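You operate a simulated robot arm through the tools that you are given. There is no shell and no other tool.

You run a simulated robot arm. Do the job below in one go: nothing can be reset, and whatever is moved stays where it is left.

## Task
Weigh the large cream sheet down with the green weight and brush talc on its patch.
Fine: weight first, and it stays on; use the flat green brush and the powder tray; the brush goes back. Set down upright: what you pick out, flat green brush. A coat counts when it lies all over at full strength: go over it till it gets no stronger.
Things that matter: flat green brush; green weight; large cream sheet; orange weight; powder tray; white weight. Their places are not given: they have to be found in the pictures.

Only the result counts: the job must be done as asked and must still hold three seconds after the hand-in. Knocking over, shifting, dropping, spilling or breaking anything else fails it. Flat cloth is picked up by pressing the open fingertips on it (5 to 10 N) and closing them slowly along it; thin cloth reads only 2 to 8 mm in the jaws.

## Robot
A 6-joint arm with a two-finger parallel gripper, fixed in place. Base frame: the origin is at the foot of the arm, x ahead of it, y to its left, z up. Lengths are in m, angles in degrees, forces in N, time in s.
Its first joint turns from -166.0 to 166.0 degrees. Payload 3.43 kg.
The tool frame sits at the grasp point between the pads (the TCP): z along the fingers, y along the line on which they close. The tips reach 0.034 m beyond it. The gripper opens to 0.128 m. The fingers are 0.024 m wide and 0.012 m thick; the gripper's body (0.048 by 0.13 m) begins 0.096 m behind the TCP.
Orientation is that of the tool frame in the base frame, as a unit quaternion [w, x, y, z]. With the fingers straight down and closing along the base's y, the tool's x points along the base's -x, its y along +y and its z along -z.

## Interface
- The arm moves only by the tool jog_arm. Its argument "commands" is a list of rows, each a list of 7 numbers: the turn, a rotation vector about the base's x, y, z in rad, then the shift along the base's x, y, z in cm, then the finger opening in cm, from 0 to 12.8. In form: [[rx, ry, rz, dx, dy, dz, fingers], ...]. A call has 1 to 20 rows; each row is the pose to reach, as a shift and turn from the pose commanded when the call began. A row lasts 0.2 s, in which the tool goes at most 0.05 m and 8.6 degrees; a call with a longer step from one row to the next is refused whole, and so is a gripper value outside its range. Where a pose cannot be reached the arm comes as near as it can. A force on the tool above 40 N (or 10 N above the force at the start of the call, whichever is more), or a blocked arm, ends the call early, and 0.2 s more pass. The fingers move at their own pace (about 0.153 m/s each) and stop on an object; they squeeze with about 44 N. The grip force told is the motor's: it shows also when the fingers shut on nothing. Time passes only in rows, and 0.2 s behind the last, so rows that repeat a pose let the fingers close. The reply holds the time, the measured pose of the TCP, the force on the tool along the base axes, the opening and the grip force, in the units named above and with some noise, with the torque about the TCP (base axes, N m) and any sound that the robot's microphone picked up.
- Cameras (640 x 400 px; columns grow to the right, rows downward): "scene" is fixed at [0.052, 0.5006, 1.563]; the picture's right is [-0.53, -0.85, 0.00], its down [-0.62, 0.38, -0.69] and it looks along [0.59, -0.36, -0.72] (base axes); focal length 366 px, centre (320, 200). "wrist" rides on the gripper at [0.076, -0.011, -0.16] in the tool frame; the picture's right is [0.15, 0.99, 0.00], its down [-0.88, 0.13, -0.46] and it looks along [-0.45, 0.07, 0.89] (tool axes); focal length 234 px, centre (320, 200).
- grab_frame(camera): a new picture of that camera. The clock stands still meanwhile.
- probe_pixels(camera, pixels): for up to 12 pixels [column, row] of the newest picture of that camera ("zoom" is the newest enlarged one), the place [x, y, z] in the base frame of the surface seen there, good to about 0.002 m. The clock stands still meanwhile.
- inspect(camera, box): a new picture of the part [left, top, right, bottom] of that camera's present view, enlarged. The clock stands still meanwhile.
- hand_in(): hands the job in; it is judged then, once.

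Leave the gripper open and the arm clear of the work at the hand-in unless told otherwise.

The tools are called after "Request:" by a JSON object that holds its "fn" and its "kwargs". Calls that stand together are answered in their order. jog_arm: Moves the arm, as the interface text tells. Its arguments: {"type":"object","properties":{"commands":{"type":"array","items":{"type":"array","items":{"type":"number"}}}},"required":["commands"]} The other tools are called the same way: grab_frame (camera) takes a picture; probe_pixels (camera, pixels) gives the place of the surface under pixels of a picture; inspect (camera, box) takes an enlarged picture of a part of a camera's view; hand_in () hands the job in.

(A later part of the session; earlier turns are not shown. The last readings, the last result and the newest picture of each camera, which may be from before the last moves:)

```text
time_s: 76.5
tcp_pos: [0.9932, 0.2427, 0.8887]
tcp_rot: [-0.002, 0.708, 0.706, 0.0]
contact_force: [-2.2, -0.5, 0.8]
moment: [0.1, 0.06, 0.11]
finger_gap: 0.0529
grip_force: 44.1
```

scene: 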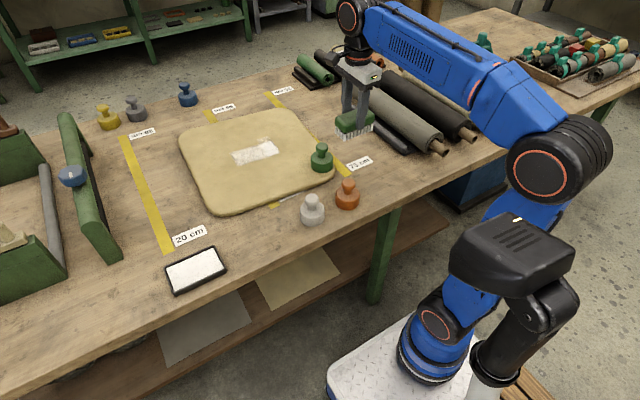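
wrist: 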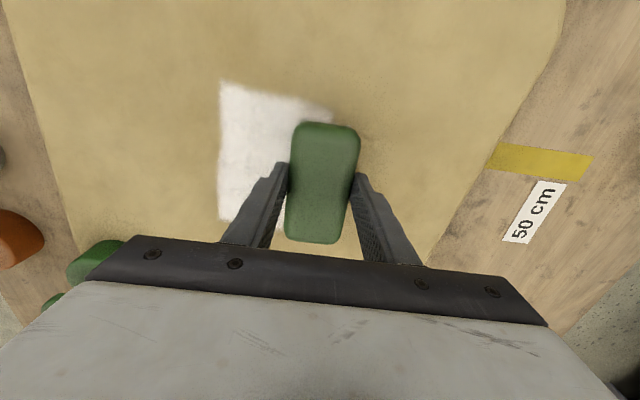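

Smooth stroke, light contact at the end. I'll lift and move away to view.

Request:
{"fn": "jog_arm", "kwargs": {"commands": [[0, 0, 0, 0, 0, 0.5, 4], [0, 0, 0, 0, 0, 3, 4], [0, 0, 0, -1, -1, 7, 4], [0, 0, 0, -3, -3, 10, 4], [0, 0, 0, -6, -6, 12, 4], [0, 0, 0, -9, -9, 13, 4], [0, 0, 0, -12, -12, 13, 4], [0, 0, 0, -15, -15, 13, 4], [0, 0, 0, -18, -18, 13, 4], [0, 0, 0, -21, -21, 13, 4], [0, 0, 0, -24, -24, 13, 4], [0, 0, 0, -26, -26, 13, 4], [0, 0, 0, -26, -26, 13, 4]]}}

Request:
{"fn": "inspect", "kwargs": {"camera": "scene", "box": [217, 125, 289, 170]}}

Request:
{"fn": "grab_frame", "kwargs": {"camera": "scene"}}

```text
time_s: 79.3
tcp_pos: [0.7315, -0.0163, 1.0179]
tcp_rot: [-0.001, 0.707, 0.707, 0.001]
contact_force: [0.5, 0.1, -1.2]
moment: [0.01, -0.01, 0.02]
finger_gap: 0.0529
grip_force: 44.0
```

```text
8.89 times, centred on (253, 148) of scene
```

zoom: 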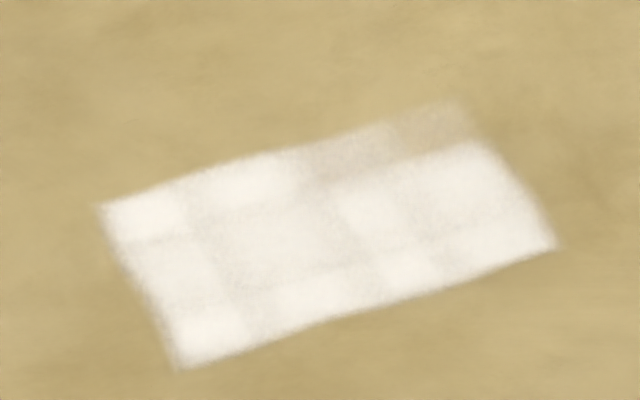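

```text
taken
```

scene: 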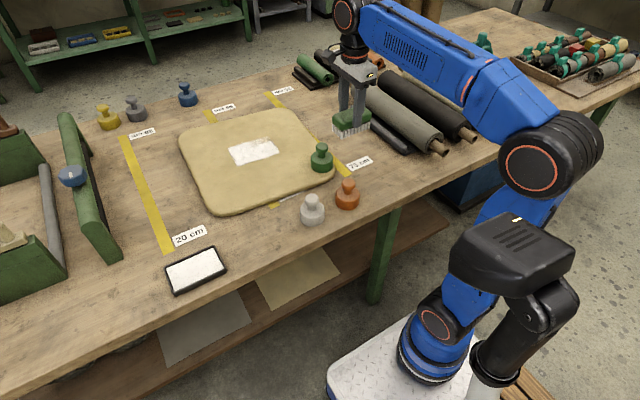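

The edges are confirmed: the patch is about 9 × 14 cm, and cells of different whiteness are visible, with the far-right strip faintest. I'll now do a stroke at y≈0.165 over the right half.

Request:
{"fn": "jog_arm", "kwargs": {"commands": [[0, 0, 0, 3, 3.1, 0, 4], [0, 0, 0, 6, 6.2, 0, 4], [0, 0, 0, 9, 9.3, 0, 4], [0, 0, 0, 12, 12.4, 0, 4], [0, 0, 0, 15, 15.5, 0, 4], [0, 0, 0, 17.4, 18.1, 0, 4], [0, 0, 0, 17.4, 18.1, -4, 4], [0, 0, 0, 17.4, 18.1, -8, 4], [0, 0, 0, 17.4, 18.1, -11, 4], [0, 0, 0, 17.4, 18.1, -12.5, 4], [0, 0, 0, 17.4, 18.1, -12.9, 4], [0, 0, 0, 17.4, 18.1, -13.0, 4], [0, 0, 0, 17.4, 18.1, -13.0, 4]]}}

```text
time_s: 82.1
tcp_pos: [0.9074, 0.1654, 0.8872]
tcp_rot: [0.0, 0.708, 0.707, 0.0]
contact_force: [-0.7, 1.1, 2.0]
moment: [-0.01, -0.02, 0.01]
finger_gap: 0.0531
grip_force: 44.4
```

About 3 N. I'll go 0.3 mm deeper and stroke 9 cm toward +x.

Request:
{"fn": "jog_arm", "kwargs": {"commands": [[0, 0, 0, 0, 0, -0.03, 4], [0, 0, 0, 0.6, 0, -0.03, 4], [0, 0, 0, 1.2, 0, -0.03, 4], [0, 0, 0, 1.8, 0, -0.03, 4], [0, 0, 0, 2.4, 0, -0.03, 4], [0, 0, 0, 3.0, 0, -0.03, 4], [0, 0, 0, 3.6, 0, -0.03, 4], [0, 0, 0, 4.2, 0, -0.03, 4], [0, 0, 0, 4.8, 0, -0.03, 4], [0, 0, 0, 5.4, 0, -0.03, 4], [0, 0, 0, 6.0, 0, -0.03, 4], [0, 0, 0, 6.6, 0, -0.03, 4], [0, 0, 0, 7.2, 0, -0.03, 4], [0, 0, 0, 7.8, 0, -0.03, 4], [0, 0, 0, 8.4, 0, -0.03, 4], [0, 0, 0, 9.0, 0, -0.03, 4]]}}

```text
time_s: 85.5
tcp_pos: [0.9981, 0.1639, 0.8887]
tcp_rot: [-0.001, 0.707, 0.707, 0.0]
contact_force: [-3.3, 0.0, 2.5]
moment: [-0.05, 0.13, -0.04]
finger_gap: 0.0531
grip_force: 43.8
```

Steady contact. I'll lift 1 cm, return, touch down again and repeat the same stroke once more.

Request:
{"fn": "jog_arm", "kwargs": {"commands": [[0, 0, 0, 0, 0, 1, 4], [0, 0, 0, -4.5, 0, 1, 4], [0, 0, 0, -9, 0, 1, 4], [0, 0, 0, -9, 0, 0.3, 4], [0, 0, 0, -9, 0, 0, 4], [0, 0, 0, -8.2, 0, 0, 4], [0, 0, 0, -7.4, 0, 0, 4], [0, 0, 0, -6.6, 0, 0, 4], [0, 0, 0, -5.8, 0, 0, 4], [0, 0, 0, -5.0, 0, 0, 4], [0, 0, 0, -4.2, 0, 0, 4], [0, 0, 0, -3.4, 0, 0, 4], [0, 0, 0, -2.6, 0, 0, 4], [0, 0, 0, -1.8, 0, 0, 4], [0, 0, 0, -1.0, 0, 0, 4], [0, 0, 0, -0.2, 0, 0, 4]]}}

Request:
{"fn": "grab_frame", "kwargs": {"camera": "wrist"}}

```text
time_s: 88.9
tcp_pos: [0.9961, 0.1644, 0.8882]
tcp_rot: [0.0, 0.708, 0.706, 0.001]
contact_force: [-8.2, 1.0, 8.6]
moment: [0.15, 0.3, 0.12]
finger_gap: 0.0531
grip_force: 43.9
```

```text
taken
```

wrist: 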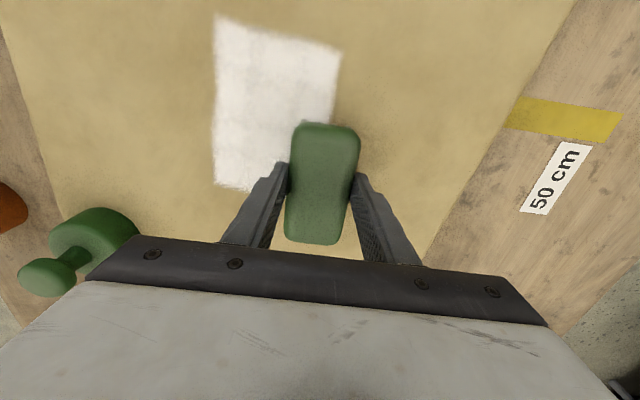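

I'll enlarge the patch in the wrist view and check the scene view of it too.

Request:
{"fn": "inspect", "kwargs": {"camera": "wrist", "box": [200, 5, 360, 125]}}

Request:
{"fn": "inspect", "kwargs": {"camera": "scene", "box": [217, 115, 289, 170]}}

```text
3.33 times, centred on (280, 65) of wrist
```

zoom: 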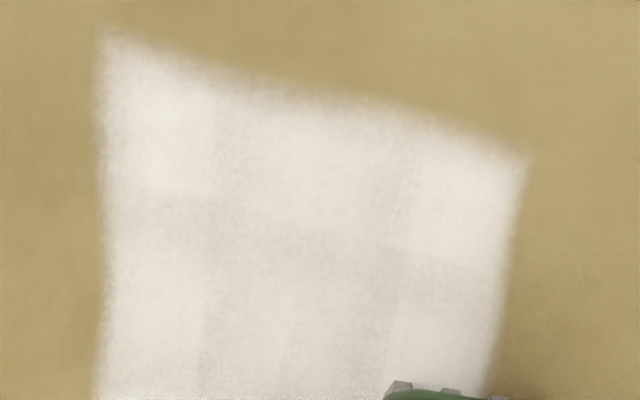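

```text
7.27 times, centred on (253, 142) of scene
```

zoom: 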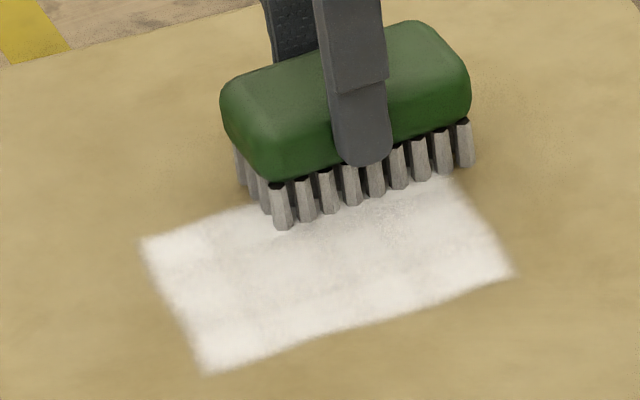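

The bristles are greyer now, so I'll reload. I'll lift and carry the brush back over the tray (0.619, 0.499).

Request:
{"fn": "jog_arm", "kwargs": {"commands": [[0, 0, 0, 0, 0, 1, 4], [0, 0, 0, 0, 0, 4, 4], [0, 0, 0, -2, 2, 7, 4], [0, 0, 0, -5, 4.5, 8, 4], [0, 0, 0, -8.5, 7.6, 8, 4], [0, 0, 0, -12, 10.7, 8, 4], [0, 0, 0, -15.5, 13.8, 8, 4], [0, 0, 0, -19, 16.9, 8, 4], [0, 0, 0, -22.5, 20, 8, 4], [0, 0, 0, -26, 23.1, 8, 4], [0, 0, 0, -29.5, 26.2, 8, 4], [0, 0, 0, -33, 29.3, 8, 4], [0, 0, 0, -36.5, 32.4, 8, 4], [0, 0, 0, -37.7, 33.5, 8, 4], [0, 0, 0, -37.7, 33.5, 8, 4]]}}

Request:
{"fn": "inspect", "kwargs": {"camera": "scene", "box": [130, 180, 290, 310]}}

Request:
{"fn": "grab_frame", "kwargs": {"camera": "wrist"}}

```text
time_s: 92.1
tcp_pos: [0.6182, 0.5015, 0.9629]
tcp_rot: [0.0, 0.708, 0.706, 0.0]
contact_force: [0.5, -0.5, -1.3]
moment: [-0.01, 0.01, 0.0]
finger_gap: 0.0534
grip_force: 43.9
```

```text
3.08 times, centred on (210, 245) of scene
```

zoom: 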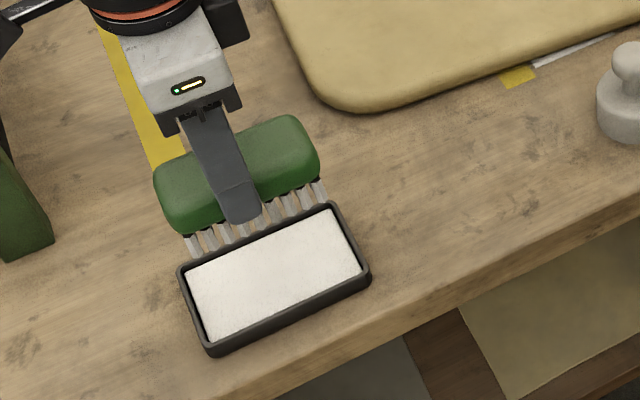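

```text
taken
```

wrist: 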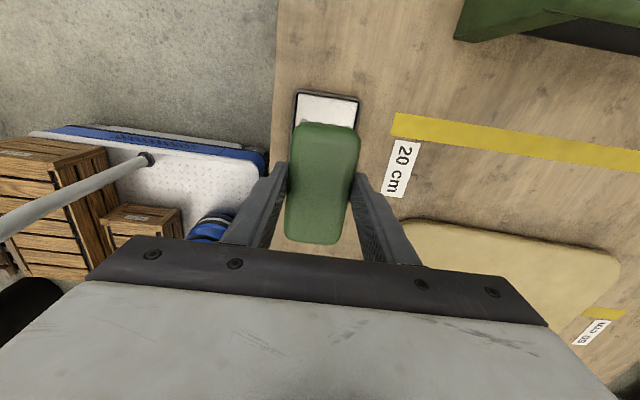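

Over the tray, level. I'll go down to about 1.5 mm above the powder.

Request:
{"fn": "jog_arm", "kwargs": {"commands": [[0, 0, 0, 0.05, -0.2, -3, 4], [0, 0, 0, 0.05, -0.2, -5.5, 4], [0, 0, 0, 0.05, -0.2, -7, 4], [0, 0, 0, 0.05, -0.2, -7.8, 4], [0, 0, 0, 0.05, -0.2, -7.8, 4]]}}

Request:
{"fn": "inspect", "kwargs": {"camera": "scene", "box": [130, 200, 270, 310]}}

```text
time_s: 93.3
tcp_pos: [0.6216, 0.499, 0.8883]
tcp_rot: [0.0, 0.708, 0.706, 0.001]
contact_force: [-0.2, 1.1, -1.2]
moment: [0.0, 0.04, -0.01]
finger_gap: 0.0533
grip_force: 44.6
```

```text
3.64 times, centred on (200, 255) of scene
```

zoom: 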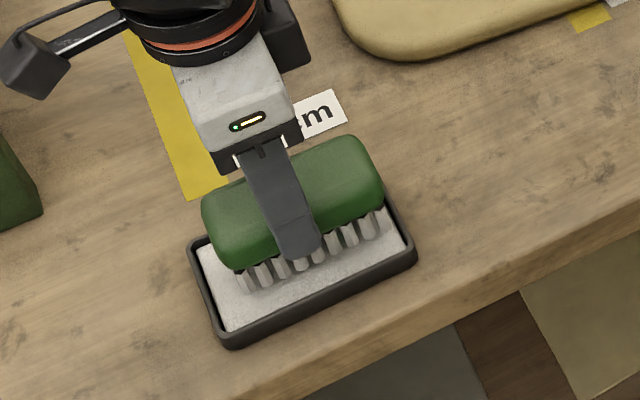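

z is 0.888. I'll go down the remaining 7 mm in small steps, shifting 2 mm toward −x.

Request:
{"fn": "jog_arm", "kwargs": {"commands": [[0, 0, 0, -0.2, 0, -0.3, 4], [0, 0, 0, -0.2, 0, -0.5, 4], [0, 0, 0, -0.2, 0, -0.6, 4], [0, 0, 0, -0.2, 0, -0.7, 4], [0, 0, 0, -0.2, 0, -0.7, 4]]}}

```text
time_s: 94.5
tcp_pos: [0.6173, 0.4983, 0.8815]
tcp_rot: [-0.001, 0.708, 0.706, 0.001]
contact_force: [-0.1, 0.4, -1.4]
moment: [0.06, 0.02, -0.01]
finger_gap: 0.0531
grip_force: 44.5
```

Request:
{"fn": "jog_arm", "kwargs": {"commands": [[0, 0, 0, 0, 0, -0.05, 4], [0, 0, 0, 0, 0, -0.1, 4], [0, 0, 0, 0, 0, -0.15, 4], [0, 0, 0, 0, 0, -0.15, 4]]}}

```text
time_s: 95.5
tcp_pos: [0.6172, 0.4992, 0.8815]
tcp_rot: [0.0, 0.707, 0.707, 0.001]
contact_force: [0.1, 0.2, -1.8]
moment: [0.02, -0.02, -0.03]
finger_gap: 0.0531
grip_force: 44.0
```

Request:
{"fn": "jog_arm", "kwargs": {"commands": [[0, 0, 0, 0, 0, -0.05, 4], [0, 0, 0, 0, 0, -0.1, 4], [0, 0, 0, 0, 0, -0.1, 4]]}}

```text
time_s: 96.3
tcp_pos: [0.617, 0.498, 0.8798]
tcp_rot: [0.0, 0.708, 0.706, 0.001]
contact_force: [0.0, -0.6, -1.9]
moment: [-0.01, -0.03, 0.01]
finger_gap: 0.0534
grip_force: 44.0
```

Request:
{"fn": "jog_arm", "kwargs": {"commands": [[0, 0, 0, 0, 0, -0.05, 4], [0, 0, 0, 0, 0, -0.1, 4], [0, 0, 0, 0, 0, -0.1, 4]]}}

```text
time_s: 97.1
tcp_pos: [0.6172, 0.4996, 0.8795]
tcp_rot: [0.0, 0.707, 0.707, 0.001]
contact_force: [0.7, 0.3, 0.1]
moment: [0.09, -0.05, 0.0]
finger_gap: 0.0529
grip_force: 43.7
```

Request:
{"fn": "jog_arm", "kwargs": {"commands": [[0, 0, 0, 0, 0, -0.06, 4], [0, 0, 0, 0, 0, -0.06, 4]]}}

Request:
{"fn": "inspect", "kwargs": {"camera": "scene", "box": [130, 200, 270, 310]}}

```text
time_s: 97.7
tcp_pos: [0.6158, 0.4983, 0.8799]
tcp_rot: [-0.001, 0.708, 0.706, 0.001]
contact_force: [-0.1, -0.4, 0.1]
moment: [0.09, -0.02, 0.02]
finger_gap: 0.0532
grip_force: 44.6
```

```text
3.64 times, centred on (200, 255) of scene
```

zoom: 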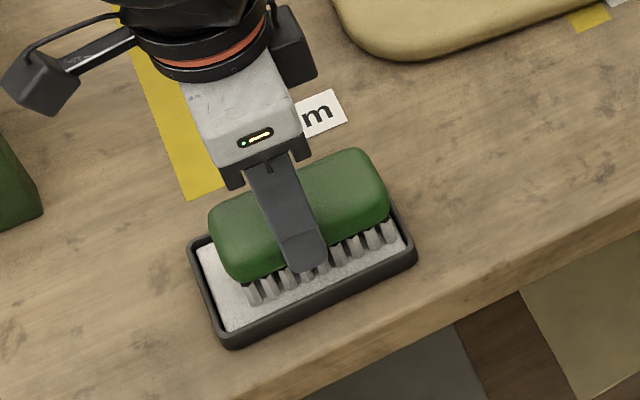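

Light contact. I'll press a little more.

Request:
{"fn": "jog_arm", "kwargs": {"commands": [[0, 0, 0, 0, 0, -0.05, 4], [0, 0, 0, 0, 0, -0.1, 4], [0, 0, 0, 0, 0, -0.1, 4]]}}

Request:
{"fn": "inspect", "kwargs": {"camera": "scene", "box": [130, 200, 270, 310]}}

```text
time_s: 98.5
tcp_pos: [0.6185, 0.4982, 0.8795]
tcp_rot: [-0.001, 0.708, 0.707, 0.002]
contact_force: [-1.5, -0.8, 18.7]
moment: [-0.71, 0.23, 0.0]
finger_gap: 0.0531
grip_force: 44.1
```

```text
3.64 times, centred on (200, 255) of scene
```

zoom: 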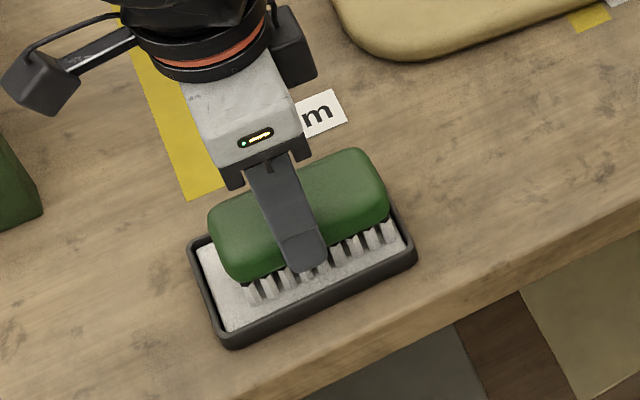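

Pressed at about 20 N and the bristles are whitening. I'll hold briefly, then lift.

Request:
{"fn": "jog_arm", "kwargs": {"commands": [[0, 0, 0, 0, 0, 0.03, 4], [0, 0, 0, 0, 0, 0.03, 4], [0, 0, 0, 0, 0, 0.03, 4], [0, 0, 0, 0, 0, 0.5, 4], [0, 0, 0, 0, 0, 2, 4], [0, 0, 0, 0, 0, 5, 4], [0, 0, 0, 0, 0, 8, 4], [0, 0, 0, 0, 0, 8, 4]]}}

Request:
{"fn": "inspect", "kwargs": {"camera": "scene", "box": [130, 180, 290, 310]}}

Request:
{"fn": "inspect", "kwargs": {"camera": "scene", "box": [217, 120, 289, 170]}}

```text
time_s: 100.3
tcp_pos: [0.6183, 0.497, 0.957]
tcp_rot: [0.0, 0.707, 0.707, 0.0]
contact_force: [0.2, -0.1, -1.5]
moment: [-0.03, -0.02, 0.0]
finger_gap: 0.053
grip_force: 44.0
```

```text
3.08 times, centred on (210, 245) of scene
```

zoom: 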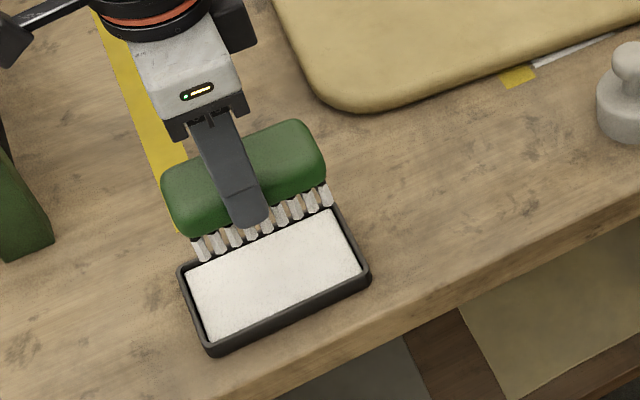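

```text
8.00 times, centred on (253, 145) of scene
```

zoom: 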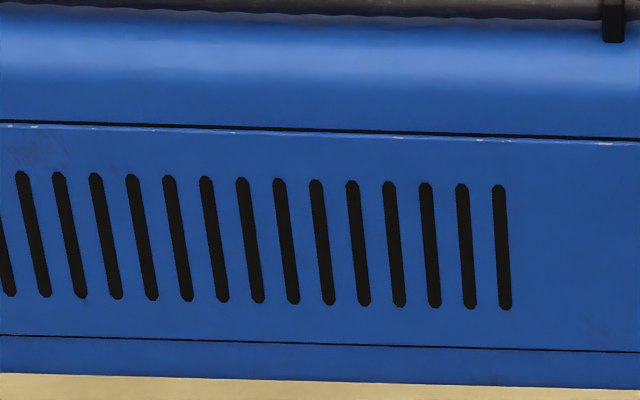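

The bristles are freshly white. I'll go back to the patch at (0.905, 0.235) and down to near contact.

Request:
{"fn": "jog_arm", "kwargs": {"commands": [[0, 0, 0, 3.2, -2.9, 0, 4], [0, 0, 0, 6.4, -5.8, 0, 4], [0, 0, 0, 9.6, -8.7, 0, 4], [0, 0, 0, 12.8, -11.6, 0, 4], [0, 0, 0, 16, -14.5, 0, 4], [0, 0, 0, 19.2, -17.4, 0, 4], [0, 0, 0, 22.4, -20.3, 0, 4], [0, 0, 0, 25.6, -23.2, 0, 4], [0, 0, 0, 28.7, -26.2, 0, 4], [0, 0, 0, 28.7, -26.2, -3, 4], [0, 0, 0, 28.7, -26.2, -5.5, 4], [0, 0, 0, 28.7, -26.2, -6.5, 4], [0, 0, 0, 28.7, -26.2, -6.7, 4], [0, 0, 0, 28.7, -26.2, -6.7, 4]]}}

```text
time_s: 103.3
tcp_pos: [0.9048, 0.2359, 0.8901]
tcp_rot: [-0.001, 0.708, 0.706, 0.0]
contact_force: [0.4, 0.2, -1.2]
moment: [0.01, 0.0, -0.01]
finger_gap: 0.0533
grip_force: 43.4
```

Request:
{"fn": "jog_arm", "kwargs": {"commands": [[0, 0, 0, 0, 0, -0.1, 4], [0, 0, 0, 0, 0, -0.2, 4], [0, 0, 0, 0, 0, -0.2, 4]]}}

```text
time_s: 104.1
tcp_pos: [0.9033, 0.2374, 0.8878]
tcp_rot: [0.0, 0.708, 0.707, 0.001]
contact_force: [-0.3, 0.3, -1.4]
moment: [0.04, 0.02, 0.01]
finger_gap: 0.0534
grip_force: 43.9
```

Request:
{"fn": "jog_arm", "kwargs": {"commands": [[0, 0, 0, 0, 0, -0.05, 4], [0, 0, 0, 0, 0, -0.1, 4], [0, 0, 0, 0, 0, -0.1, 4]]}}

```text
time_s: 104.9
tcp_pos: [0.905, 0.2367, 0.8876]
tcp_rot: [0.0, 0.707, 0.707, 0.001]
contact_force: [-1.6, 2.6, 2.2]
moment: [0.24, 0.11, 0.08]
finger_gap: 0.0532
grip_force: 44.2
```

Light contact. I'll go 0.4 mm deeper, stroke 9 cm toward +x, then lift, return and set down again for the next pass.

Request:
{"fn": "jog_arm", "kwargs": {"commands": [[0, 0, 0, 0, 0, -0.04, 4], [0, 0, 0, 0.8, 0, -0.04, 4], [0, 0, 0, 1.6, 0, -0.04, 4], [0, 0, 0, 2.4, 0, -0.04, 4], [0, 0, 0, 3.2, 0, -0.04, 4], [0, 0, 0, 4.0, 0, -0.04, 4], [0, 0, 0, 4.8, 0, -0.04, 4], [0, 0, 0, 5.6, 0, -0.04, 4], [0, 0, 0, 6.4, 0, -0.04, 4], [0, 0, 0, 7.2, 0, -0.04, 4], [0, 0, 0, 8.0, 0, -0.04, 4], [0, 0, 0, 9.0, 0, -0.04, 4]]}}

```text
time_s: 107.5
tcp_pos: [0.9956, 0.2365, 0.8866]
tcp_rot: [-0.002, 0.707, 0.707, 0.0]
contact_force: [-1.9, -0.3, 0.0]
moment: [0.11, 0.04, 0.05]
finger_gap: 0.0535
grip_force: 44.2
```

Contact thins out toward the far end, so the next pass will go slightly deeper along the way. Lift, return, repeat.

Request:
{"fn": "jog_arm", "kwargs": {"commands": [[0, 0, 0, 0, 0, 1, 4], [0, 0, 0, -4.5, 0, 1, 4], [0, 0, 0, -9.3, 0, 1, 4], [0, 0, 0, -9.3, 0, 0.3, 4], [0, 0, 0, -9.3, 0, 0, 4], [0, 0, 0, -8.5, 0, 0, 4], [0, 0, 0, -7.7, 0, -0.01, 4], [0, 0, 0, -6.9, 0, -0.02, 4], [0, 0, 0, -6.1, 0, -0.03, 4], [0, 0, 0, -5.3, 0, -0.04, 4], [0, 0, 0, -4.5, 0, -0.05, 4], [0, 0, 0, -3.7, 0, -0.06, 4], [0, 0, 0, -2.9, 0, -0.06, 4], [0, 0, 0, -2.1, 0, -0.06, 4], [0, 0, 0, -1.3, 0, -0.07, 4], [0, 0, 0, -0.5, 0, -0.07, 4], [0, 0, 0, 0.2, 0, -0.07, 4]]}}

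Request:
{"fn": "grab_frame", "kwargs": {"camera": "wrist"}}

Request:
{"fn": "inspect", "kwargs": {"camera": "scene", "box": [217, 120, 289, 170]}}

```text
time_s: 111.1
tcp_pos: [0.9961, 0.2359, 0.8871]
tcp_rot: [0.0, 0.707, 0.707, 0.0]
contact_force: [-16.2, -0.4, 18.8]
moment: [0.2, 0.59, 0.14]
finger_gap: 0.0532
grip_force: 44.2
```

```text
taken
```

wrist: 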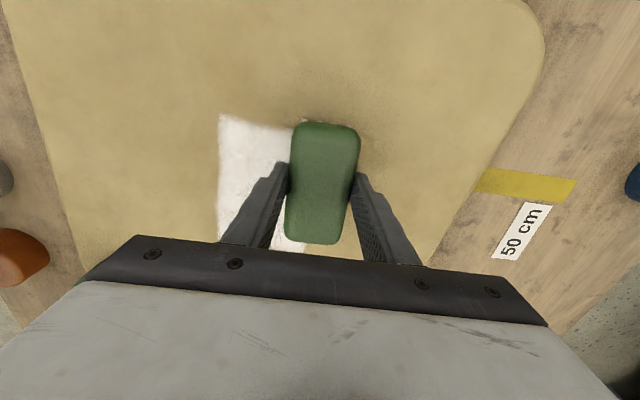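

```text
8.00 times, centred on (253, 145) of scene
```

zoom: 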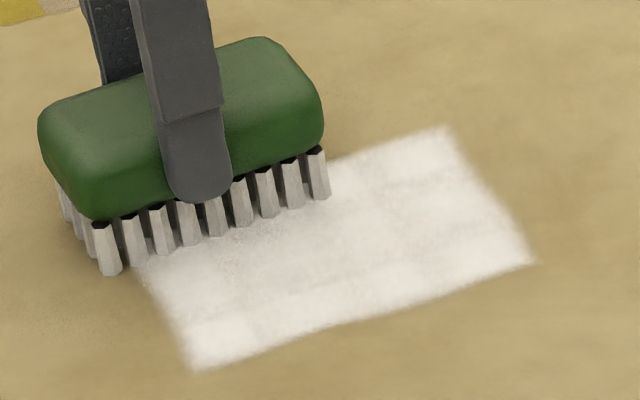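

Good coverage. Now the right half again: lift, shift to y≈0.165, and stroke +x.

Request:
{"fn": "jog_arm", "kwargs": {"commands": [[0, 0, 0, 0, 0, 1.2, 4], [0, 0, 0, -3.5, -2.7, 1.2, 4], [0, 0, 0, -7, -5.4, 1.2, 4], [0, 0, 0, -9.2, -7.1, 1.2, 4], [0, 0, 0, -9.2, -7.1, 0.5, 4], [0, 0, 0, -9.2, -7.1, 0.06, 4], [0, 0, 0, -8.4, -7.1, 0.05, 4], [0, 0, 0, -7.6, -7.1, 0.05, 4], [0, 0, 0, -6.8, -7.1, 0.05, 4], [0, 0, 0, -6.0, -7.1, 0.04, 4], [0, 0, 0, -5.2, -7.1, 0.04, 4], [0, 0, 0, -4.4, -7.1, 0.03, 4], [0, 0, 0, -3.6, -7.1, 0.03, 4], [0, 0, 0, -2.8, -7.1, 0.02, 4], [0, 0, 0, -2.0, -7.1, 0.02, 4], [0, 0, 0, -1.2, -7.1, 0.02, 4], [0, 0, 0, -0.4, -7.1, 0.02, 4], [0, 0, 0, 0, -7.1, 0.02, 4]]}}

Request:
{"fn": "inspect", "kwargs": {"camera": "scene", "box": [217, 120, 289, 170]}}

```text
time_s: 114.9
tcp_pos: [0.9965, 0.1636, 0.8868]
tcp_rot: [-0.001, 0.708, 0.707, 0.001]
contact_force: [-4.2, -0.3, 3.8]
moment: [0.07, 0.13, 0.06]
finger_gap: 0.0532
grip_force: 43.7
```

```text
8.00 times, centred on (253, 145) of scene
```

zoom: 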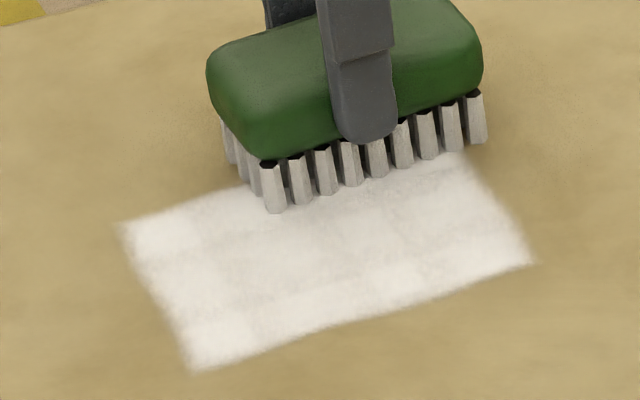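

Light contact throughout. I'll repeat this right-half pass, slightly deeper.

Request:
{"fn": "jog_arm", "kwargs": {"commands": [[0, 0, 0, 0, 0, 1, 4], [0, 0, 0, -4.5, 0, 1, 4], [0, 0, 0, -9.3, 0, 1, 4], [0, 0, 0, -9.3, 0, 0.4, 4], [0, 0, 0, -9.3, 0, 0.02, 4], [0, 0, 0, -8.5, 0, 0.0, 4], [0, 0, 0, -7.7, 0, -0.01, 4], [0, 0, 0, -6.9, 0, -0.02, 4], [0, 0, 0, -6.1, 0, -0.02, 4], [0, 0, 0, -5.3, 0, -0.02, 4], [0, 0, 0, -4.5, 0, -0.02, 4], [0, 0, 0, -3.7, 0, -0.02, 4], [0, 0, 0, -2.9, 0, -0.02, 4], [0, 0, 0, -2.1, 0, -0.02, 4], [0, 0, 0, -1.3, 0, -0.02, 4], [0, 0, 0, -0.5, 0, -0.02, 4], [0, 0, 0, 0, 0, -0.02, 4]]}}

```text
time_s: 118.5
tcp_pos: [0.9956, 0.1648, 0.8869]
tcp_rot: [-0.001, 0.707, 0.707, 0.001]
contact_force: [-6.4, -1.0, 6.7]
moment: [0.08, 0.26, 0.1]
finger_gap: 0.0533
grip_force: 44.5
```

Good. Now I'll lift and move clear to the right to judge the coat.

Request:
{"fn": "jog_arm", "kwargs": {"commands": [[0, 0, 0, 0, 0, 0.5, 4], [0, 0, 0, 0, 0, 3, 4], [0, 0, 0, -1, -1, 7, 4], [0, 0, 0, -3, -3, 10, 4], [0, 0, 0, -6, -5, 12, 4], [0, 0, 0, -9, -7, 13, 4], [0, 0, 0, -12, -9, 13, 4], [0, 0, 0, -15, -11, 13, 4], [0, 0, 0, -18, -13, 13, 4], [0, 0, 0, -21, -15, 13, 4], [0, 0, 0, -24, -17, 13, 4], [0, 0, 0, -26, -18, 13, 4], [0, 0, 0, -26, -18, 13, 4]]}}

Request:
{"fn": "inspect", "kwargs": {"camera": "scene", "box": [217, 125, 289, 170]}}

Request:
{"fn": "grab_frame", "kwargs": {"camera": "scene"}}

```text
time_s: 121.3
tcp_pos: [0.7348, -0.015, 1.017]
tcp_rot: [-0.001, 0.707, 0.707, 0.001]
contact_force: [-0.3, -0.4, -1.3]
moment: [0.03, 0.01, 0.02]
finger_gap: 0.0531
grip_force: 44.3
```

```text
8.89 times, centred on (253, 148) of scene
```

zoom: 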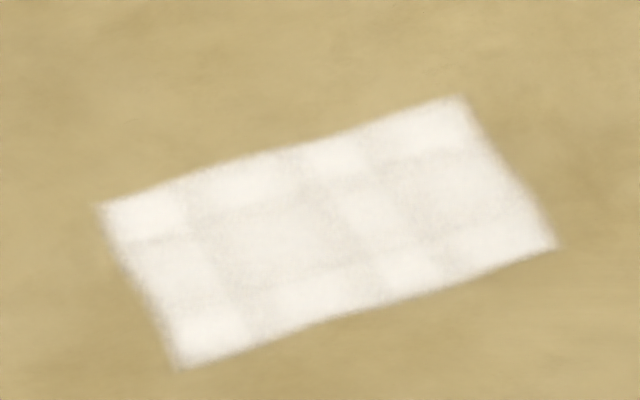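

```text
taken
```

scene: 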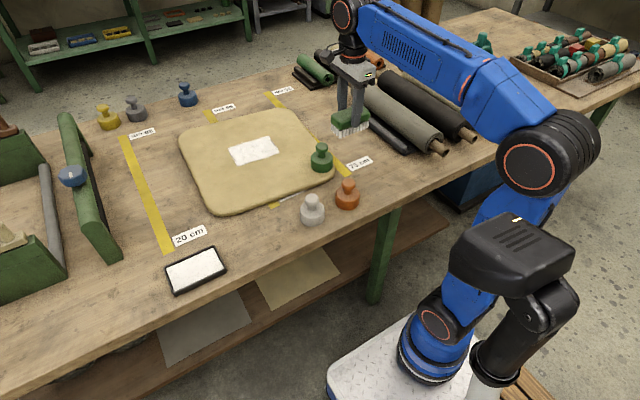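

The coat is nearly even, but the middle row (zoom (180,270) to (450,180)) looks a bit greyer than the near and far rows. I'll check the bristles, then work on the middle.

Request:
{"fn": "inspect", "kwargs": {"camera": "scene", "box": [320, 85, 380, 140]}}

Request:
{"fn": "inspect", "kwargs": {"camera": "scene", "box": [225, 132, 283, 168]}}

Request:
{"fn": "probe_pixels", "kwargs": {"camera": "zoom", "pixels": [[100, 210], [190, 370], [575, 235], [470, 75], [270, 245], [380, 210], [180, 270], [470, 165]]}}

```text
7.27 times, centred on (350, 112) of scene
```

zoom: 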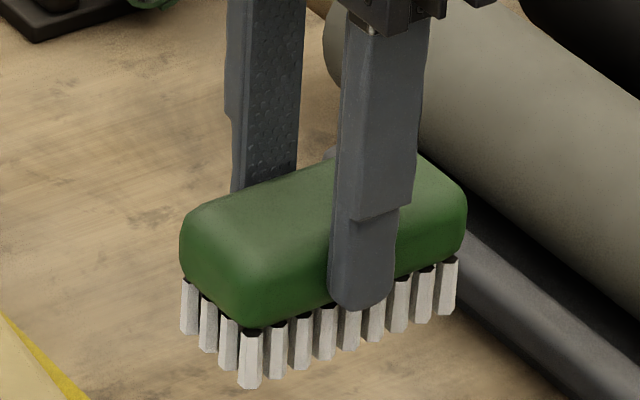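

```text
11.03 times, centred on (254, 150) of scene
```

zoom: 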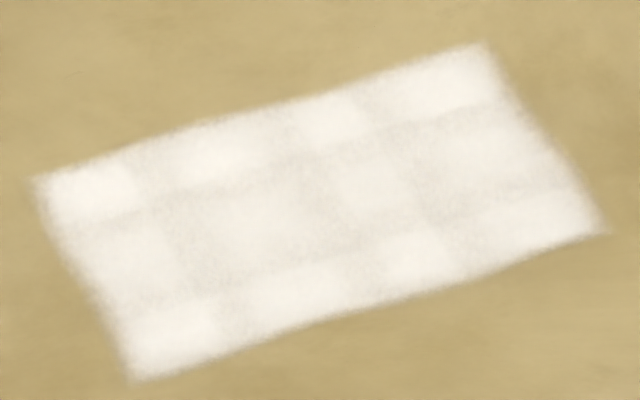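

```text
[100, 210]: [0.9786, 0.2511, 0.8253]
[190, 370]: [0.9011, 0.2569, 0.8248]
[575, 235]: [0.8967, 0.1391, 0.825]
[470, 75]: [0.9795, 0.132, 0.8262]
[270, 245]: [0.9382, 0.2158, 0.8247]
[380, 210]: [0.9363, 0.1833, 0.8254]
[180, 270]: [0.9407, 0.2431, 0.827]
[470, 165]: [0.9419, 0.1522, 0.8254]
```

The bristles are still white. I'll work the middle row: set down at (0.942, 0.165) and brush sideways along y there.

Request:
{"fn": "jog_arm", "kwargs": {"commands": [[0, 0, 0, 3.5, 3, 0, 4], [0, 0, 0, 7, 6, 0, 4], [0, 0, 0, 10.5, 9, 0, 4], [0, 0, 0, 14, 12, 0, 4], [0, 0, 0, 17.5, 15, 0, 4], [0, 0, 0, 20.7, 18, 0, 4], [0, 0, 0, 20.7, 18, -4, 4], [0, 0, 0, 20.7, 18, -8, 4], [0, 0, 0, 20.7, 18, -11, 4], [0, 0, 0, 20.7, 18, -12.5, 4], [0, 0, 0, 20.7, 18, -12.9, 4], [0, 0, 0, 20.7, 18, -12.98, 4], [0, 0, 0, 20.7, 18, -12.98, 4]]}}

```text
time_s: 124.1
tcp_pos: [0.9421, 0.1656, 0.887]
tcp_rot: [0.0, 0.707, 0.707, 0.001]
contact_force: [-0.4, 2.1, 0.6]
moment: [0.16, -0.05, 0.02]
finger_gap: 0.0533
grip_force: 43.8
```

Light contact (about 2 N). I'll brush along +y 7 cm and back, a touch deeper.

Request:
{"fn": "jog_arm", "kwargs": {"commands": [[0, 0, 0, 0, 0, -0.03, 4], [0, 0, 0, 0, 0.7, -0.03, 4], [0, 0, 0, 0, 1.4, -0.03, 4], [0, 0, 0, 0, 2.1, -0.03, 4], [0, 0, 0, 0, 2.8, -0.03, 4], [0, 0, 0, 0, 3.5, -0.03, 4], [0, 0, 0, 0, 4.2, -0.03, 4], [0, 0, 0, 0, 4.9, -0.03, 4], [0, 0, 0, 0, 5.6, -0.03, 4], [0, 0, 0, 0, 6.3, -0.03, 4], [0, 0, 0, 0, 7.0, -0.03, 4]]}}

```text
time_s: 126.5
tcp_pos: [0.9427, 0.2349, 0.8867]
tcp_rot: [-0.001, 0.708, 0.706, 0.002]
contact_force: [-0.5, -7.1, 8.2]
moment: [-0.13, -0.08, -0.04]
finger_gap: 0.0531
grip_force: 43.8
```

Good (8 N). I'll brush back along −y at the same depth.

Request:
{"fn": "jog_arm", "kwargs": {"commands": [[0, 0, 0, 0, 0, 0.01, 4], [0, 0, 0, 0, -0.7, 0.01, 4], [0, 0, 0, 0, -1.4, 0.01, 4], [0, 0, 0, 0, -2.1, 0.01, 4], [0, 0, 0, 0, -2.8, 0.01, 4], [0, 0, 0, 0, -3.5, 0.01, 4], [0, 0, 0, 0, -4.2, 0.01, 4], [0, 0, 0, 0, -4.9, 0.01, 4], [0, 0, 0, 0, -5.6, 0.01, 4], [0, 0, 0, 0, -6.3, 0.01, 4], [0, 0, 0, 0, -7.0, 0.01, 4]]}}

Request:
{"fn": "inspect", "kwargs": {"camera": "scene", "box": [217, 120, 289, 170]}}

```text
time_s: 128.9
tcp_pos: [0.9421, 0.1641, 0.8863]
tcp_rot: [-0.001, 0.708, 0.706, 0.0]
contact_force: [-0.2, 4.5, 5.5]
moment: [0.57, -0.11, 0.04]
finger_gap: 0.0533
grip_force: 43.6
```

```text
8.00 times, centred on (253, 145) of scene
```

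zoom: 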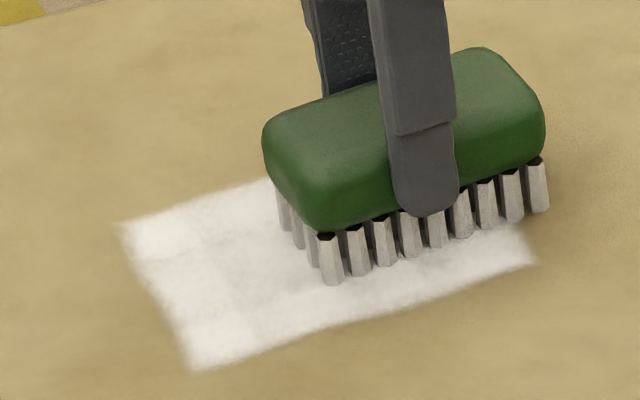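

Sideways strokes work smoothly both ways. I'll do another +y pass in the middle.

Request:
{"fn": "jog_arm", "kwargs": {"commands": [[0, 0, 0, 0, 0, 0, 4], [0, 0, 0, 0, 0.6, 0, 4], [0, 0, 0, 0, 1.2, 0, 4], [0, 0, 0, 0, 1.8, 0, 4], [0, 0, 0, 0, 2.4, 0, 4], [0, 0, 0, 0, 3.0, 0, 4], [0, 0, 0, 0, 3.6, 0, 4], [0, 0, 0, 0, 4.2, 0, 4], [0, 0, 0, 0, 4.8, 0, 4], [0, 0, 0, 0, 5.4, 0, 4], [0, 0, 0, 0, 6.0, 0, 4], [0, 0, 0, 0, 6.6, 0, 4], [0, 0, 0, 0, 7.2, 0, 4]]}}

```text
time_s: 131.7
tcp_pos: [0.9433, 0.236, 0.8857]
tcp_rot: [-0.001, 0.707, 0.707, 0.0]
contact_force: [1.6, -11.0, 14.3]
moment: [-0.49, 0.03, 0.15]
finger_gap: 0.0531
grip_force: 44.1
```

Good. I'll lift and move clear to the right to compare the whiteness.

Request:
{"fn": "jog_arm", "kwargs": {"commands": [[0, 0, 0, 0, 0, 0.5, 4], [0, 0, 0, 0, 0, 3, 4], [0, 0, 0, -1, -1, 7, 4], [0, 0, 0, -3, -3, 10, 4], [0, 0, 0, -5, -6, 12, 4], [0, 0, 0, -7, -9, 13, 4], [0, 0, 0, -9, -12, 13, 4], [0, 0, 0, -11, -15, 13, 4], [0, 0, 0, -13, -18, 13, 4], [0, 0, 0, -16, -21, 13, 4], [0, 0, 0, -18, -24, 13, 4], [0, 0, 0, -20.5, -25, 13, 4], [0, 0, 0, -20.5, -25, 13, 4]]}}

Request:
{"fn": "inspect", "kwargs": {"camera": "scene", "box": [225, 132, 283, 168]}}

Request:
{"fn": "inspect", "kwargs": {"camera": "scene", "box": [320, 85, 380, 140]}}

```text
time_s: 134.5
tcp_pos: [0.7383, -0.0141, 1.0174]
tcp_rot: [-0.001, 0.708, 0.707, 0.0]
contact_force: [-0.3, 0.0, -1.0]
moment: [-0.01, 0.01, 0.02]
finger_gap: 0.0532
grip_force: 44.1
```

```text
11.03 times, centred on (254, 150) of scene
```

zoom: 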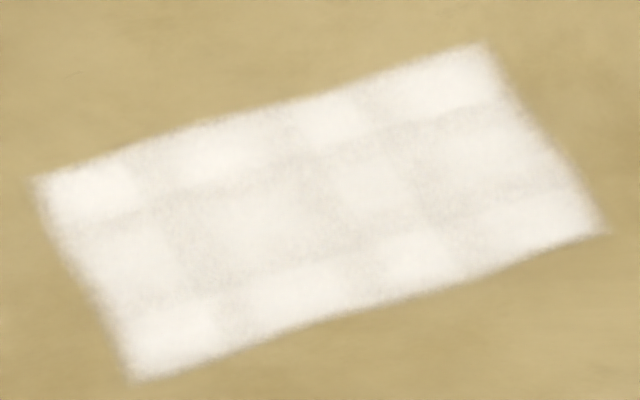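

```text
7.27 times, centred on (350, 112) of scene
```

zoom: 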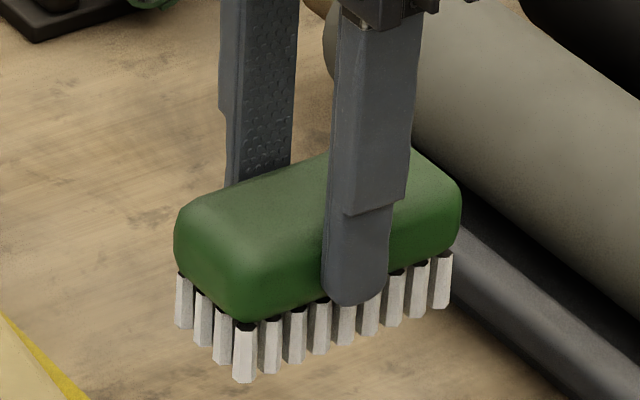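

No visible change after three more middle passes, and the bristles are still white: the middle is at full strength. To be sure of the borders too, I'll brush sideways along the near row (x≈0.912) and the far row (x≈0.975).

Request:
{"fn": "jog_arm", "kwargs": {"commands": [[0, 0, 0, 3.5, 3, 0, 4], [0, 0, 0, 7, 6, 0, 4], [0, 0, 0, 10.5, 9, 0, 4], [0, 0, 0, 14, 12, 0, 4], [0, 0, 0, 16, 15, 0, 4], [0, 0, 0, 17.4, 17.9, 0, 4], [0, 0, 0, 17.4, 17.9, -4, 4], [0, 0, 0, 17.4, 17.9, -8, 4], [0, 0, 0, 17.4, 17.9, -11, 4], [0, 0, 0, 17.4, 17.9, -12.5, 4], [0, 0, 0, 17.4, 17.9, -12.9, 4], [0, 0, 0, 17.4, 17.9, -12.98, 4], [0, 0, 0, 17.4, 17.9, -12.98, 4]]}}

```text
time_s: 137.3
tcp_pos: [0.9125, 0.1655, 0.8856]
tcp_rot: [-0.001, 0.708, 0.707, 0.0]
contact_force: [-1.0, -0.3, -2.1]
moment: [0.03, -0.02, 0.01]
finger_gap: 0.0529
grip_force: 44.0
```

Request:
{"fn": "jog_arm", "kwargs": {"commands": [[0, 0, 0, 0, 0, -0.05, 4], [0, 0, 0, 0, 0, -0.1, 4], [0, 0, 0, 0, 0, -0.1, 4]]}}

```text
time_s: 138.1
tcp_pos: [0.9122, 0.1658, 0.8856]
tcp_rot: [0.0, 0.708, 0.706, 0.001]
contact_force: [1.8, -0.2, 4.8]
moment: [0.07, -0.04, -0.05]
finger_gap: 0.0537
grip_force: 44.3
```

About 6 N. Brushing +y along the near row.

Request:
{"fn": "jog_arm", "kwargs": {"commands": [[0, 0, 0, 0, 0.7, 0, 4], [0, 0, 0, 0, 1.4, 0, 4], [0, 0, 0, 0, 2.1, 0, 4], [0, 0, 0, 0, 2.8, 0, 4], [0, 0, 0, 0, 3.5, 0, 4], [0, 0, 0, 0, 4.2, 0, 4], [0, 0, 0, 0, 4.9, 0, 4], [0, 0, 0, 0, 5.6, 0, 4], [0, 0, 0, 0, 6.3, 0, 4], [0, 0, 0, 0, 7.0, 0, 4], [0, 0, 0, 0, 7.3, 0, 4]]}}

```text
time_s: 140.5
tcp_pos: [0.9118, 0.2392, 0.8869]
tcp_rot: [0.0, 0.707, 0.707, 0.0]
contact_force: [1.3, -16.5, 23.2]
moment: [-0.36, 0.05, 0.0]
finger_gap: 0.0531
grip_force: 44.0
```

Force grew to 23 N. I'll lift 1 cm, shift to the far row (x≈0.975), and set down a bit higher.

Request:
{"fn": "jog_arm", "kwargs": {"commands": [[0, 0, 0, 0, 0, 1, 4], [0, 0, 0, 3, 0, 1, 4], [0, 0, 0, 6.3, 0, 1, 4], [0, 0, 0, 6.3, 0, 0.4, 4], [0, 0, 0, 6.3, 0, 0.1, 4], [0, 0, 0, 6.3, 0, 0.1, 4]]}}

```text
time_s: 141.9
tcp_pos: [0.9761, 0.2408, 0.8848]
tcp_rot: [0.0, 0.708, 0.707, 0.001]
contact_force: [0.0, 0.7, -0.4]
moment: [0.06, -0.05, 0.04]
finger_gap: 0.0532
grip_force: 43.7
```

Request:
{"fn": "jog_arm", "kwargs": {"commands": [[0, 0, 0, 0, 0, -0.05, 4], [0, 0, 0, 0, -0.7, -0.05, 4], [0, 0, 0, 0, -1.4, -0.05, 4], [0, 0, 0, 0, -2.1, -0.05, 4], [0, 0, 0, 0, -2.8, -0.05, 4], [0, 0, 0, 0, -3.5, -0.05, 4], [0, 0, 0, 0, -4.2, -0.05, 4], [0, 0, 0, 0, -4.9, -0.05, 4], [0, 0, 0, 0, -5.6, -0.05, 4], [0, 0, 0, 0, -6.3, -0.05, 4], [0, 0, 0, 0, -7.0, -0.05, 4], [0, 0, 0, 0, -7.7, -0.05, 4]]}}

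```text
time_s: 144.5
tcp_pos: [0.9748, 0.1633, 0.8862]
tcp_rot: [-0.001, 0.707, 0.707, 0.0]
contact_force: [0.5, 0.7, -1.4]
moment: [0.02, 0.01, 0.01]
finger_gap: 0.0533
grip_force: 44.2
```

Contact was lost at the right end. I'll go 0.8 mm deeper and brush back +y.

Request:
{"fn": "jog_arm", "kwargs": {"commands": [[0, 0, 0, 0, 0, -0.06, 4], [0, 0, 0, 0, 0, -0.1, 4], [0, 0, 0, 0, 0.7, -0.1, 4], [0, 0, 0, 0, 1.4, -0.1, 4], [0, 0, 0, 0, 2.1, -0.1, 4], [0, 0, 0, 0, 2.8, -0.1, 4], [0, 0, 0, 0, 3.5, -0.09, 4], [0, 0, 0, 0, 4.2, -0.08, 4], [0, 0, 0, 0, 4.9, -0.07, 4], [0, 0, 0, 0, 5.6, -0.06, 4], [0, 0, 0, 0, 6.3, -0.05, 4], [0, 0, 0, 0, 7.0, -0.04, 4]]}}

```text
time_s: 147.1
tcp_pos: [0.9759, 0.232, 0.8853]
tcp_rot: [-0.001, 0.708, 0.706, 0.0]
contact_force: [-0.3, -17.0, 21.2]
moment: [-0.37, -0.06, 0.0]
finger_gap: 0.0533
grip_force: 44.3
```

Firm contact on the way. I'll lift and move clear to compare again.

Request:
{"fn": "jog_arm", "kwargs": {"commands": [[0, 0, 0, 0, 0, 0.5, 4], [0, 0, 0, 0, 0, 3, 4], [0, 0, 0, -1, -1, 7, 4], [0, 0, 0, -3, -3, 10, 4], [0, 0, 0, -5, -6, 12, 4], [0, 0, 0, -7.5, -9, 13, 4], [0, 0, 0, -10, -12, 13, 4], [0, 0, 0, -13, -15, 13, 4], [0, 0, 0, -16, -18, 13, 4], [0, 0, 0, -19, -21, 13, 4], [0, 0, 0, -22, -24, 13, 4], [0, 0, 0, -24, -25, 13, 4], [0, 0, 0, -24, -25, 13, 4]]}}

Request:
{"fn": "inspect", "kwargs": {"camera": "scene", "box": [225, 132, 283, 168]}}

Request:
{"fn": "grab_frame", "kwargs": {"camera": "scene"}}

Request:
{"fn": "inspect", "kwargs": {"camera": "scene", "box": [170, 95, 345, 220]}}

```text
time_s: 149.9
tcp_pos: [0.738, -0.0141, 1.0164]
tcp_rot: [0.0, 0.708, 0.707, 0.001]
contact_force: [-0.3, 0.6, -2.1]
moment: [-0.03, 0.02, -0.03]
finger_gap: 0.0533
grip_force: 44.0
```

```text
11.03 times, centred on (254, 150) of scene
```

zoom: 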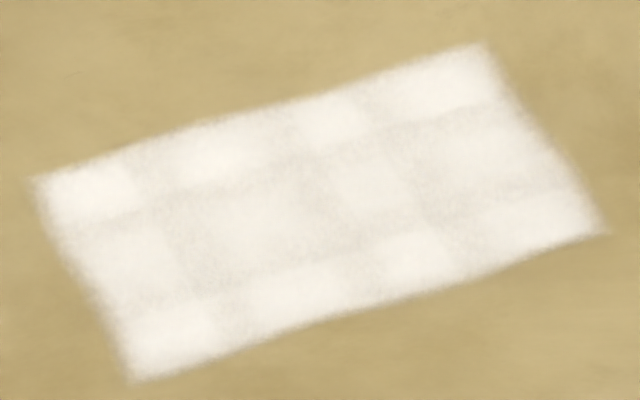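

```text
taken
```

scene: 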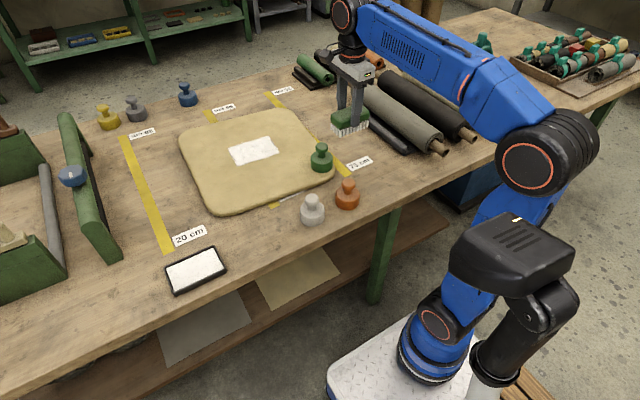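

```text
3.20 times, centred on (258, 158) of scene
```

zoom: 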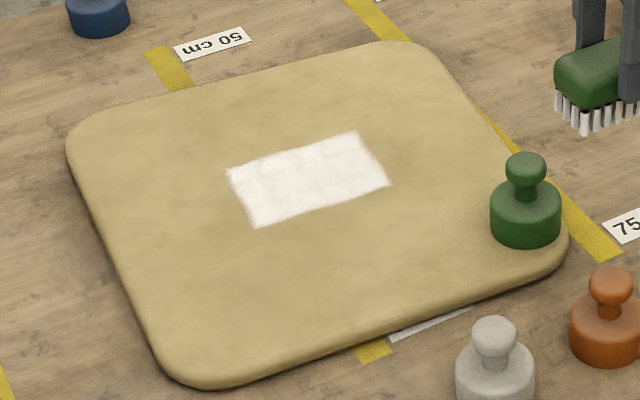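

The picture is the same as before the last passes: no stronger. I'll check the bristles once more to be sure the brush was not simply empty.

Request:
{"fn": "inspect", "kwargs": {"camera": "scene", "box": [320, 85, 380, 140]}}

Request:
{"fn": "inspect", "kwargs": {"camera": "scene", "box": [225, 130, 260, 155]}}

Request:
{"fn": "inspect", "kwargs": {"camera": "scene", "box": [245, 138, 285, 166]}}

```text
7.27 times, centred on (350, 112) of scene
```

zoom: 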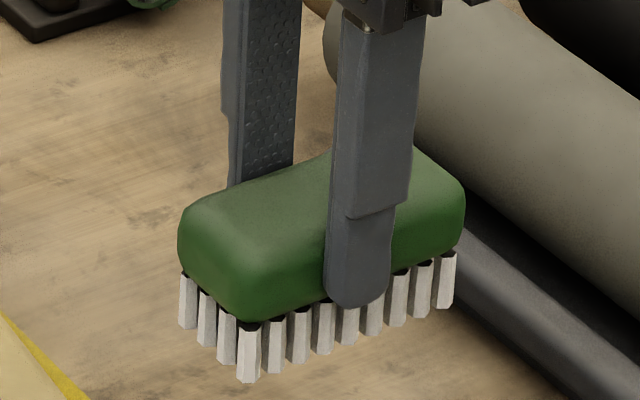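

```text
16.00 times, centred on (242, 142) of scene
```

zoom: 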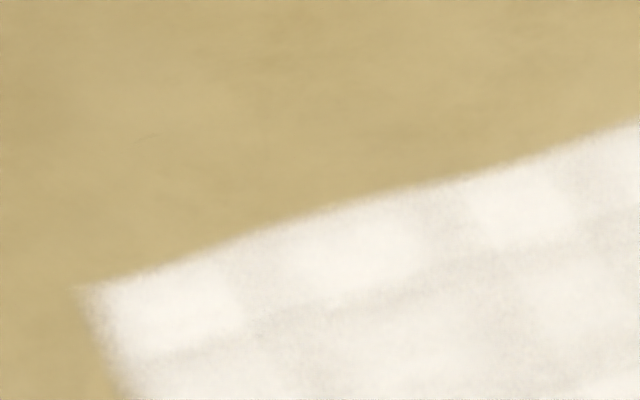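

```text
14.29 times, centred on (265, 152) of scene
```

zoom: 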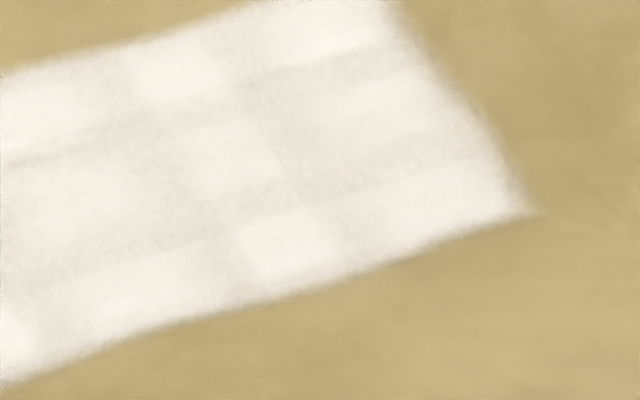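

The brush is still loaded, so the coat is saturated. Now the brush goes back: carry it over its old place (0.619, 0.345) and turn it +6° as it was.

Request:
{"fn": "jog_arm", "kwargs": {"commands": [[0, 0, 0.01, -1.3, 4, 0, 4], [0, 0, 0.02, -2.6, 8, 0, 4], [0, 0, 0.03, -3.9, 12, 0, 4], [0, 0, 0.04, -5.2, 16, 0, 4], [0, 0, 0.05, -6.5, 20, 0, 4], [0, 0, 0.06, -7.8, 24, 0, 4], [0, 0, 0.07, -9.1, 28, 0, 4], [0, 0, 0.08, -10.4, 32, 0, 4], [0, 0, 0.1, -11.9, 35.5, 0, 4], [0, 0, 0.1, -11.9, 35.9, -3, 4], [0, 0, 0.1, -11.9, 35.9, -7, 4], [0, 0, 0.1, -11.9, 35.9, -10, 4], [0, 0, 0.1, -11.9, 35.9, -13, 4], [0, 0, 0.1, -11.9, 35.9, -14.5, 4], [0, 0, 0.1, -11.9, 35.9, -14.5, 4]]}}

Request:
{"fn": "inspect", "kwargs": {"camera": "scene", "box": [200, 180, 310, 270]}}

Request:
{"fn": "grab_frame", "kwargs": {"camera": "wrist"}}

```text
time_s: 153.1
tcp_pos: [0.6156, 0.3413, 0.8717]
tcp_rot: [0.0, 0.671, 0.741, 0.0]
contact_force: [0.3, 0.7, -1.2]
moment: [0.0, -0.04, -0.01]
finger_gap: 0.0532
grip_force: 44.3
```

```text
4.44 times, centred on (255, 225) of scene
```

zoom: 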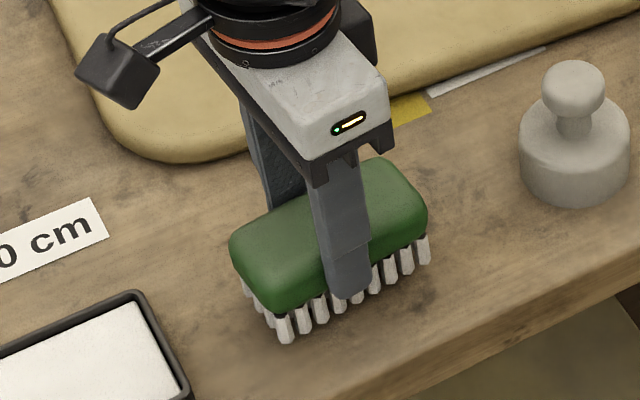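

```text
taken
```

wrist: 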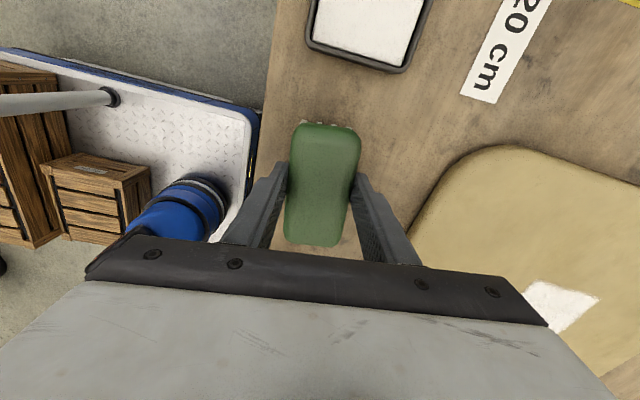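

Just above its place. I'll correct by +3 mm, +4 mm and lower toward the table.

Request:
{"fn": "jog_arm", "kwargs": {"commands": [[0, 0, 0, 0.3, 0.35, -0.2, 4], [0, 0, 0, 0.3, 0.35, -0.5, 4], [0, 0, 0, 0.3, 0.35, -0.7, 4], [0, 0, 0, 0.3, 0.35, -0.8, 4], [0, 0, 0, 0.3, 0.35, -0.8, 4]]}}

```text
time_s: 154.3
tcp_pos: [0.6186, 0.3458, 0.8625]
tcp_rot: [-0.001, 0.671, 0.742, 0.001]
contact_force: [0.1, -0.9, -1.7]
moment: [0.0, 0.0, 0.02]
finger_gap: 0.0531
grip_force: 43.8
```

Request:
{"fn": "jog_arm", "kwargs": {"commands": [[0, 0, 0, 0, 0, -0.1, 4], [0, 0, 0, 0, 0, -0.15, 4], [0, 0, 0, 0, 0, -0.15, 4]]}}

```text
time_s: 155.1
tcp_pos: [0.6208, 0.3442, 0.862]
tcp_rot: [0.0, 0.671, 0.741, 0.002]
contact_force: [0.4, -0.8, 3.7]
moment: [0.21, 0.04, 0.01]
finger_gap: 0.0534
grip_force: 44.5
```

It rests on the table (+4 N). I'll open the fingers slowly.

Request:
{"fn": "jog_arm", "kwargs": {"commands": [[0, 0, 0, 0, 0, 0, 5.4], [0, 0, 0, 0, 0, 0, 6], [0, 0, 0, 0, 0, 0, 7], [0, 0, 0, 0, 0, 0, 9], [0, 0, 0, 0, 0, 0, 12], [0, 0, 0, 0, 0, 0, 12]]}}

Request:
{"fn": "inspect", "kwargs": {"camera": "scene", "box": [200, 180, 310, 270]}}

```text
time_s: 156.5
tcp_pos: [0.6197, 0.3461, 0.8619]
tcp_rot: [-0.001, 0.671, 0.741, 0.001]
contact_force: [0.0, 0.4, 1.2]
moment: [0.0, 0.0, 0.02]
finger_gap: 0.1201
grip_force: 0.0
```

```text
4.44 times, centred on (255, 225) of scene
```

zoom: 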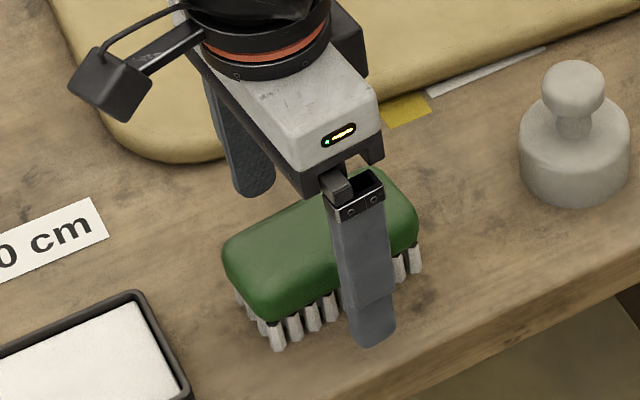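

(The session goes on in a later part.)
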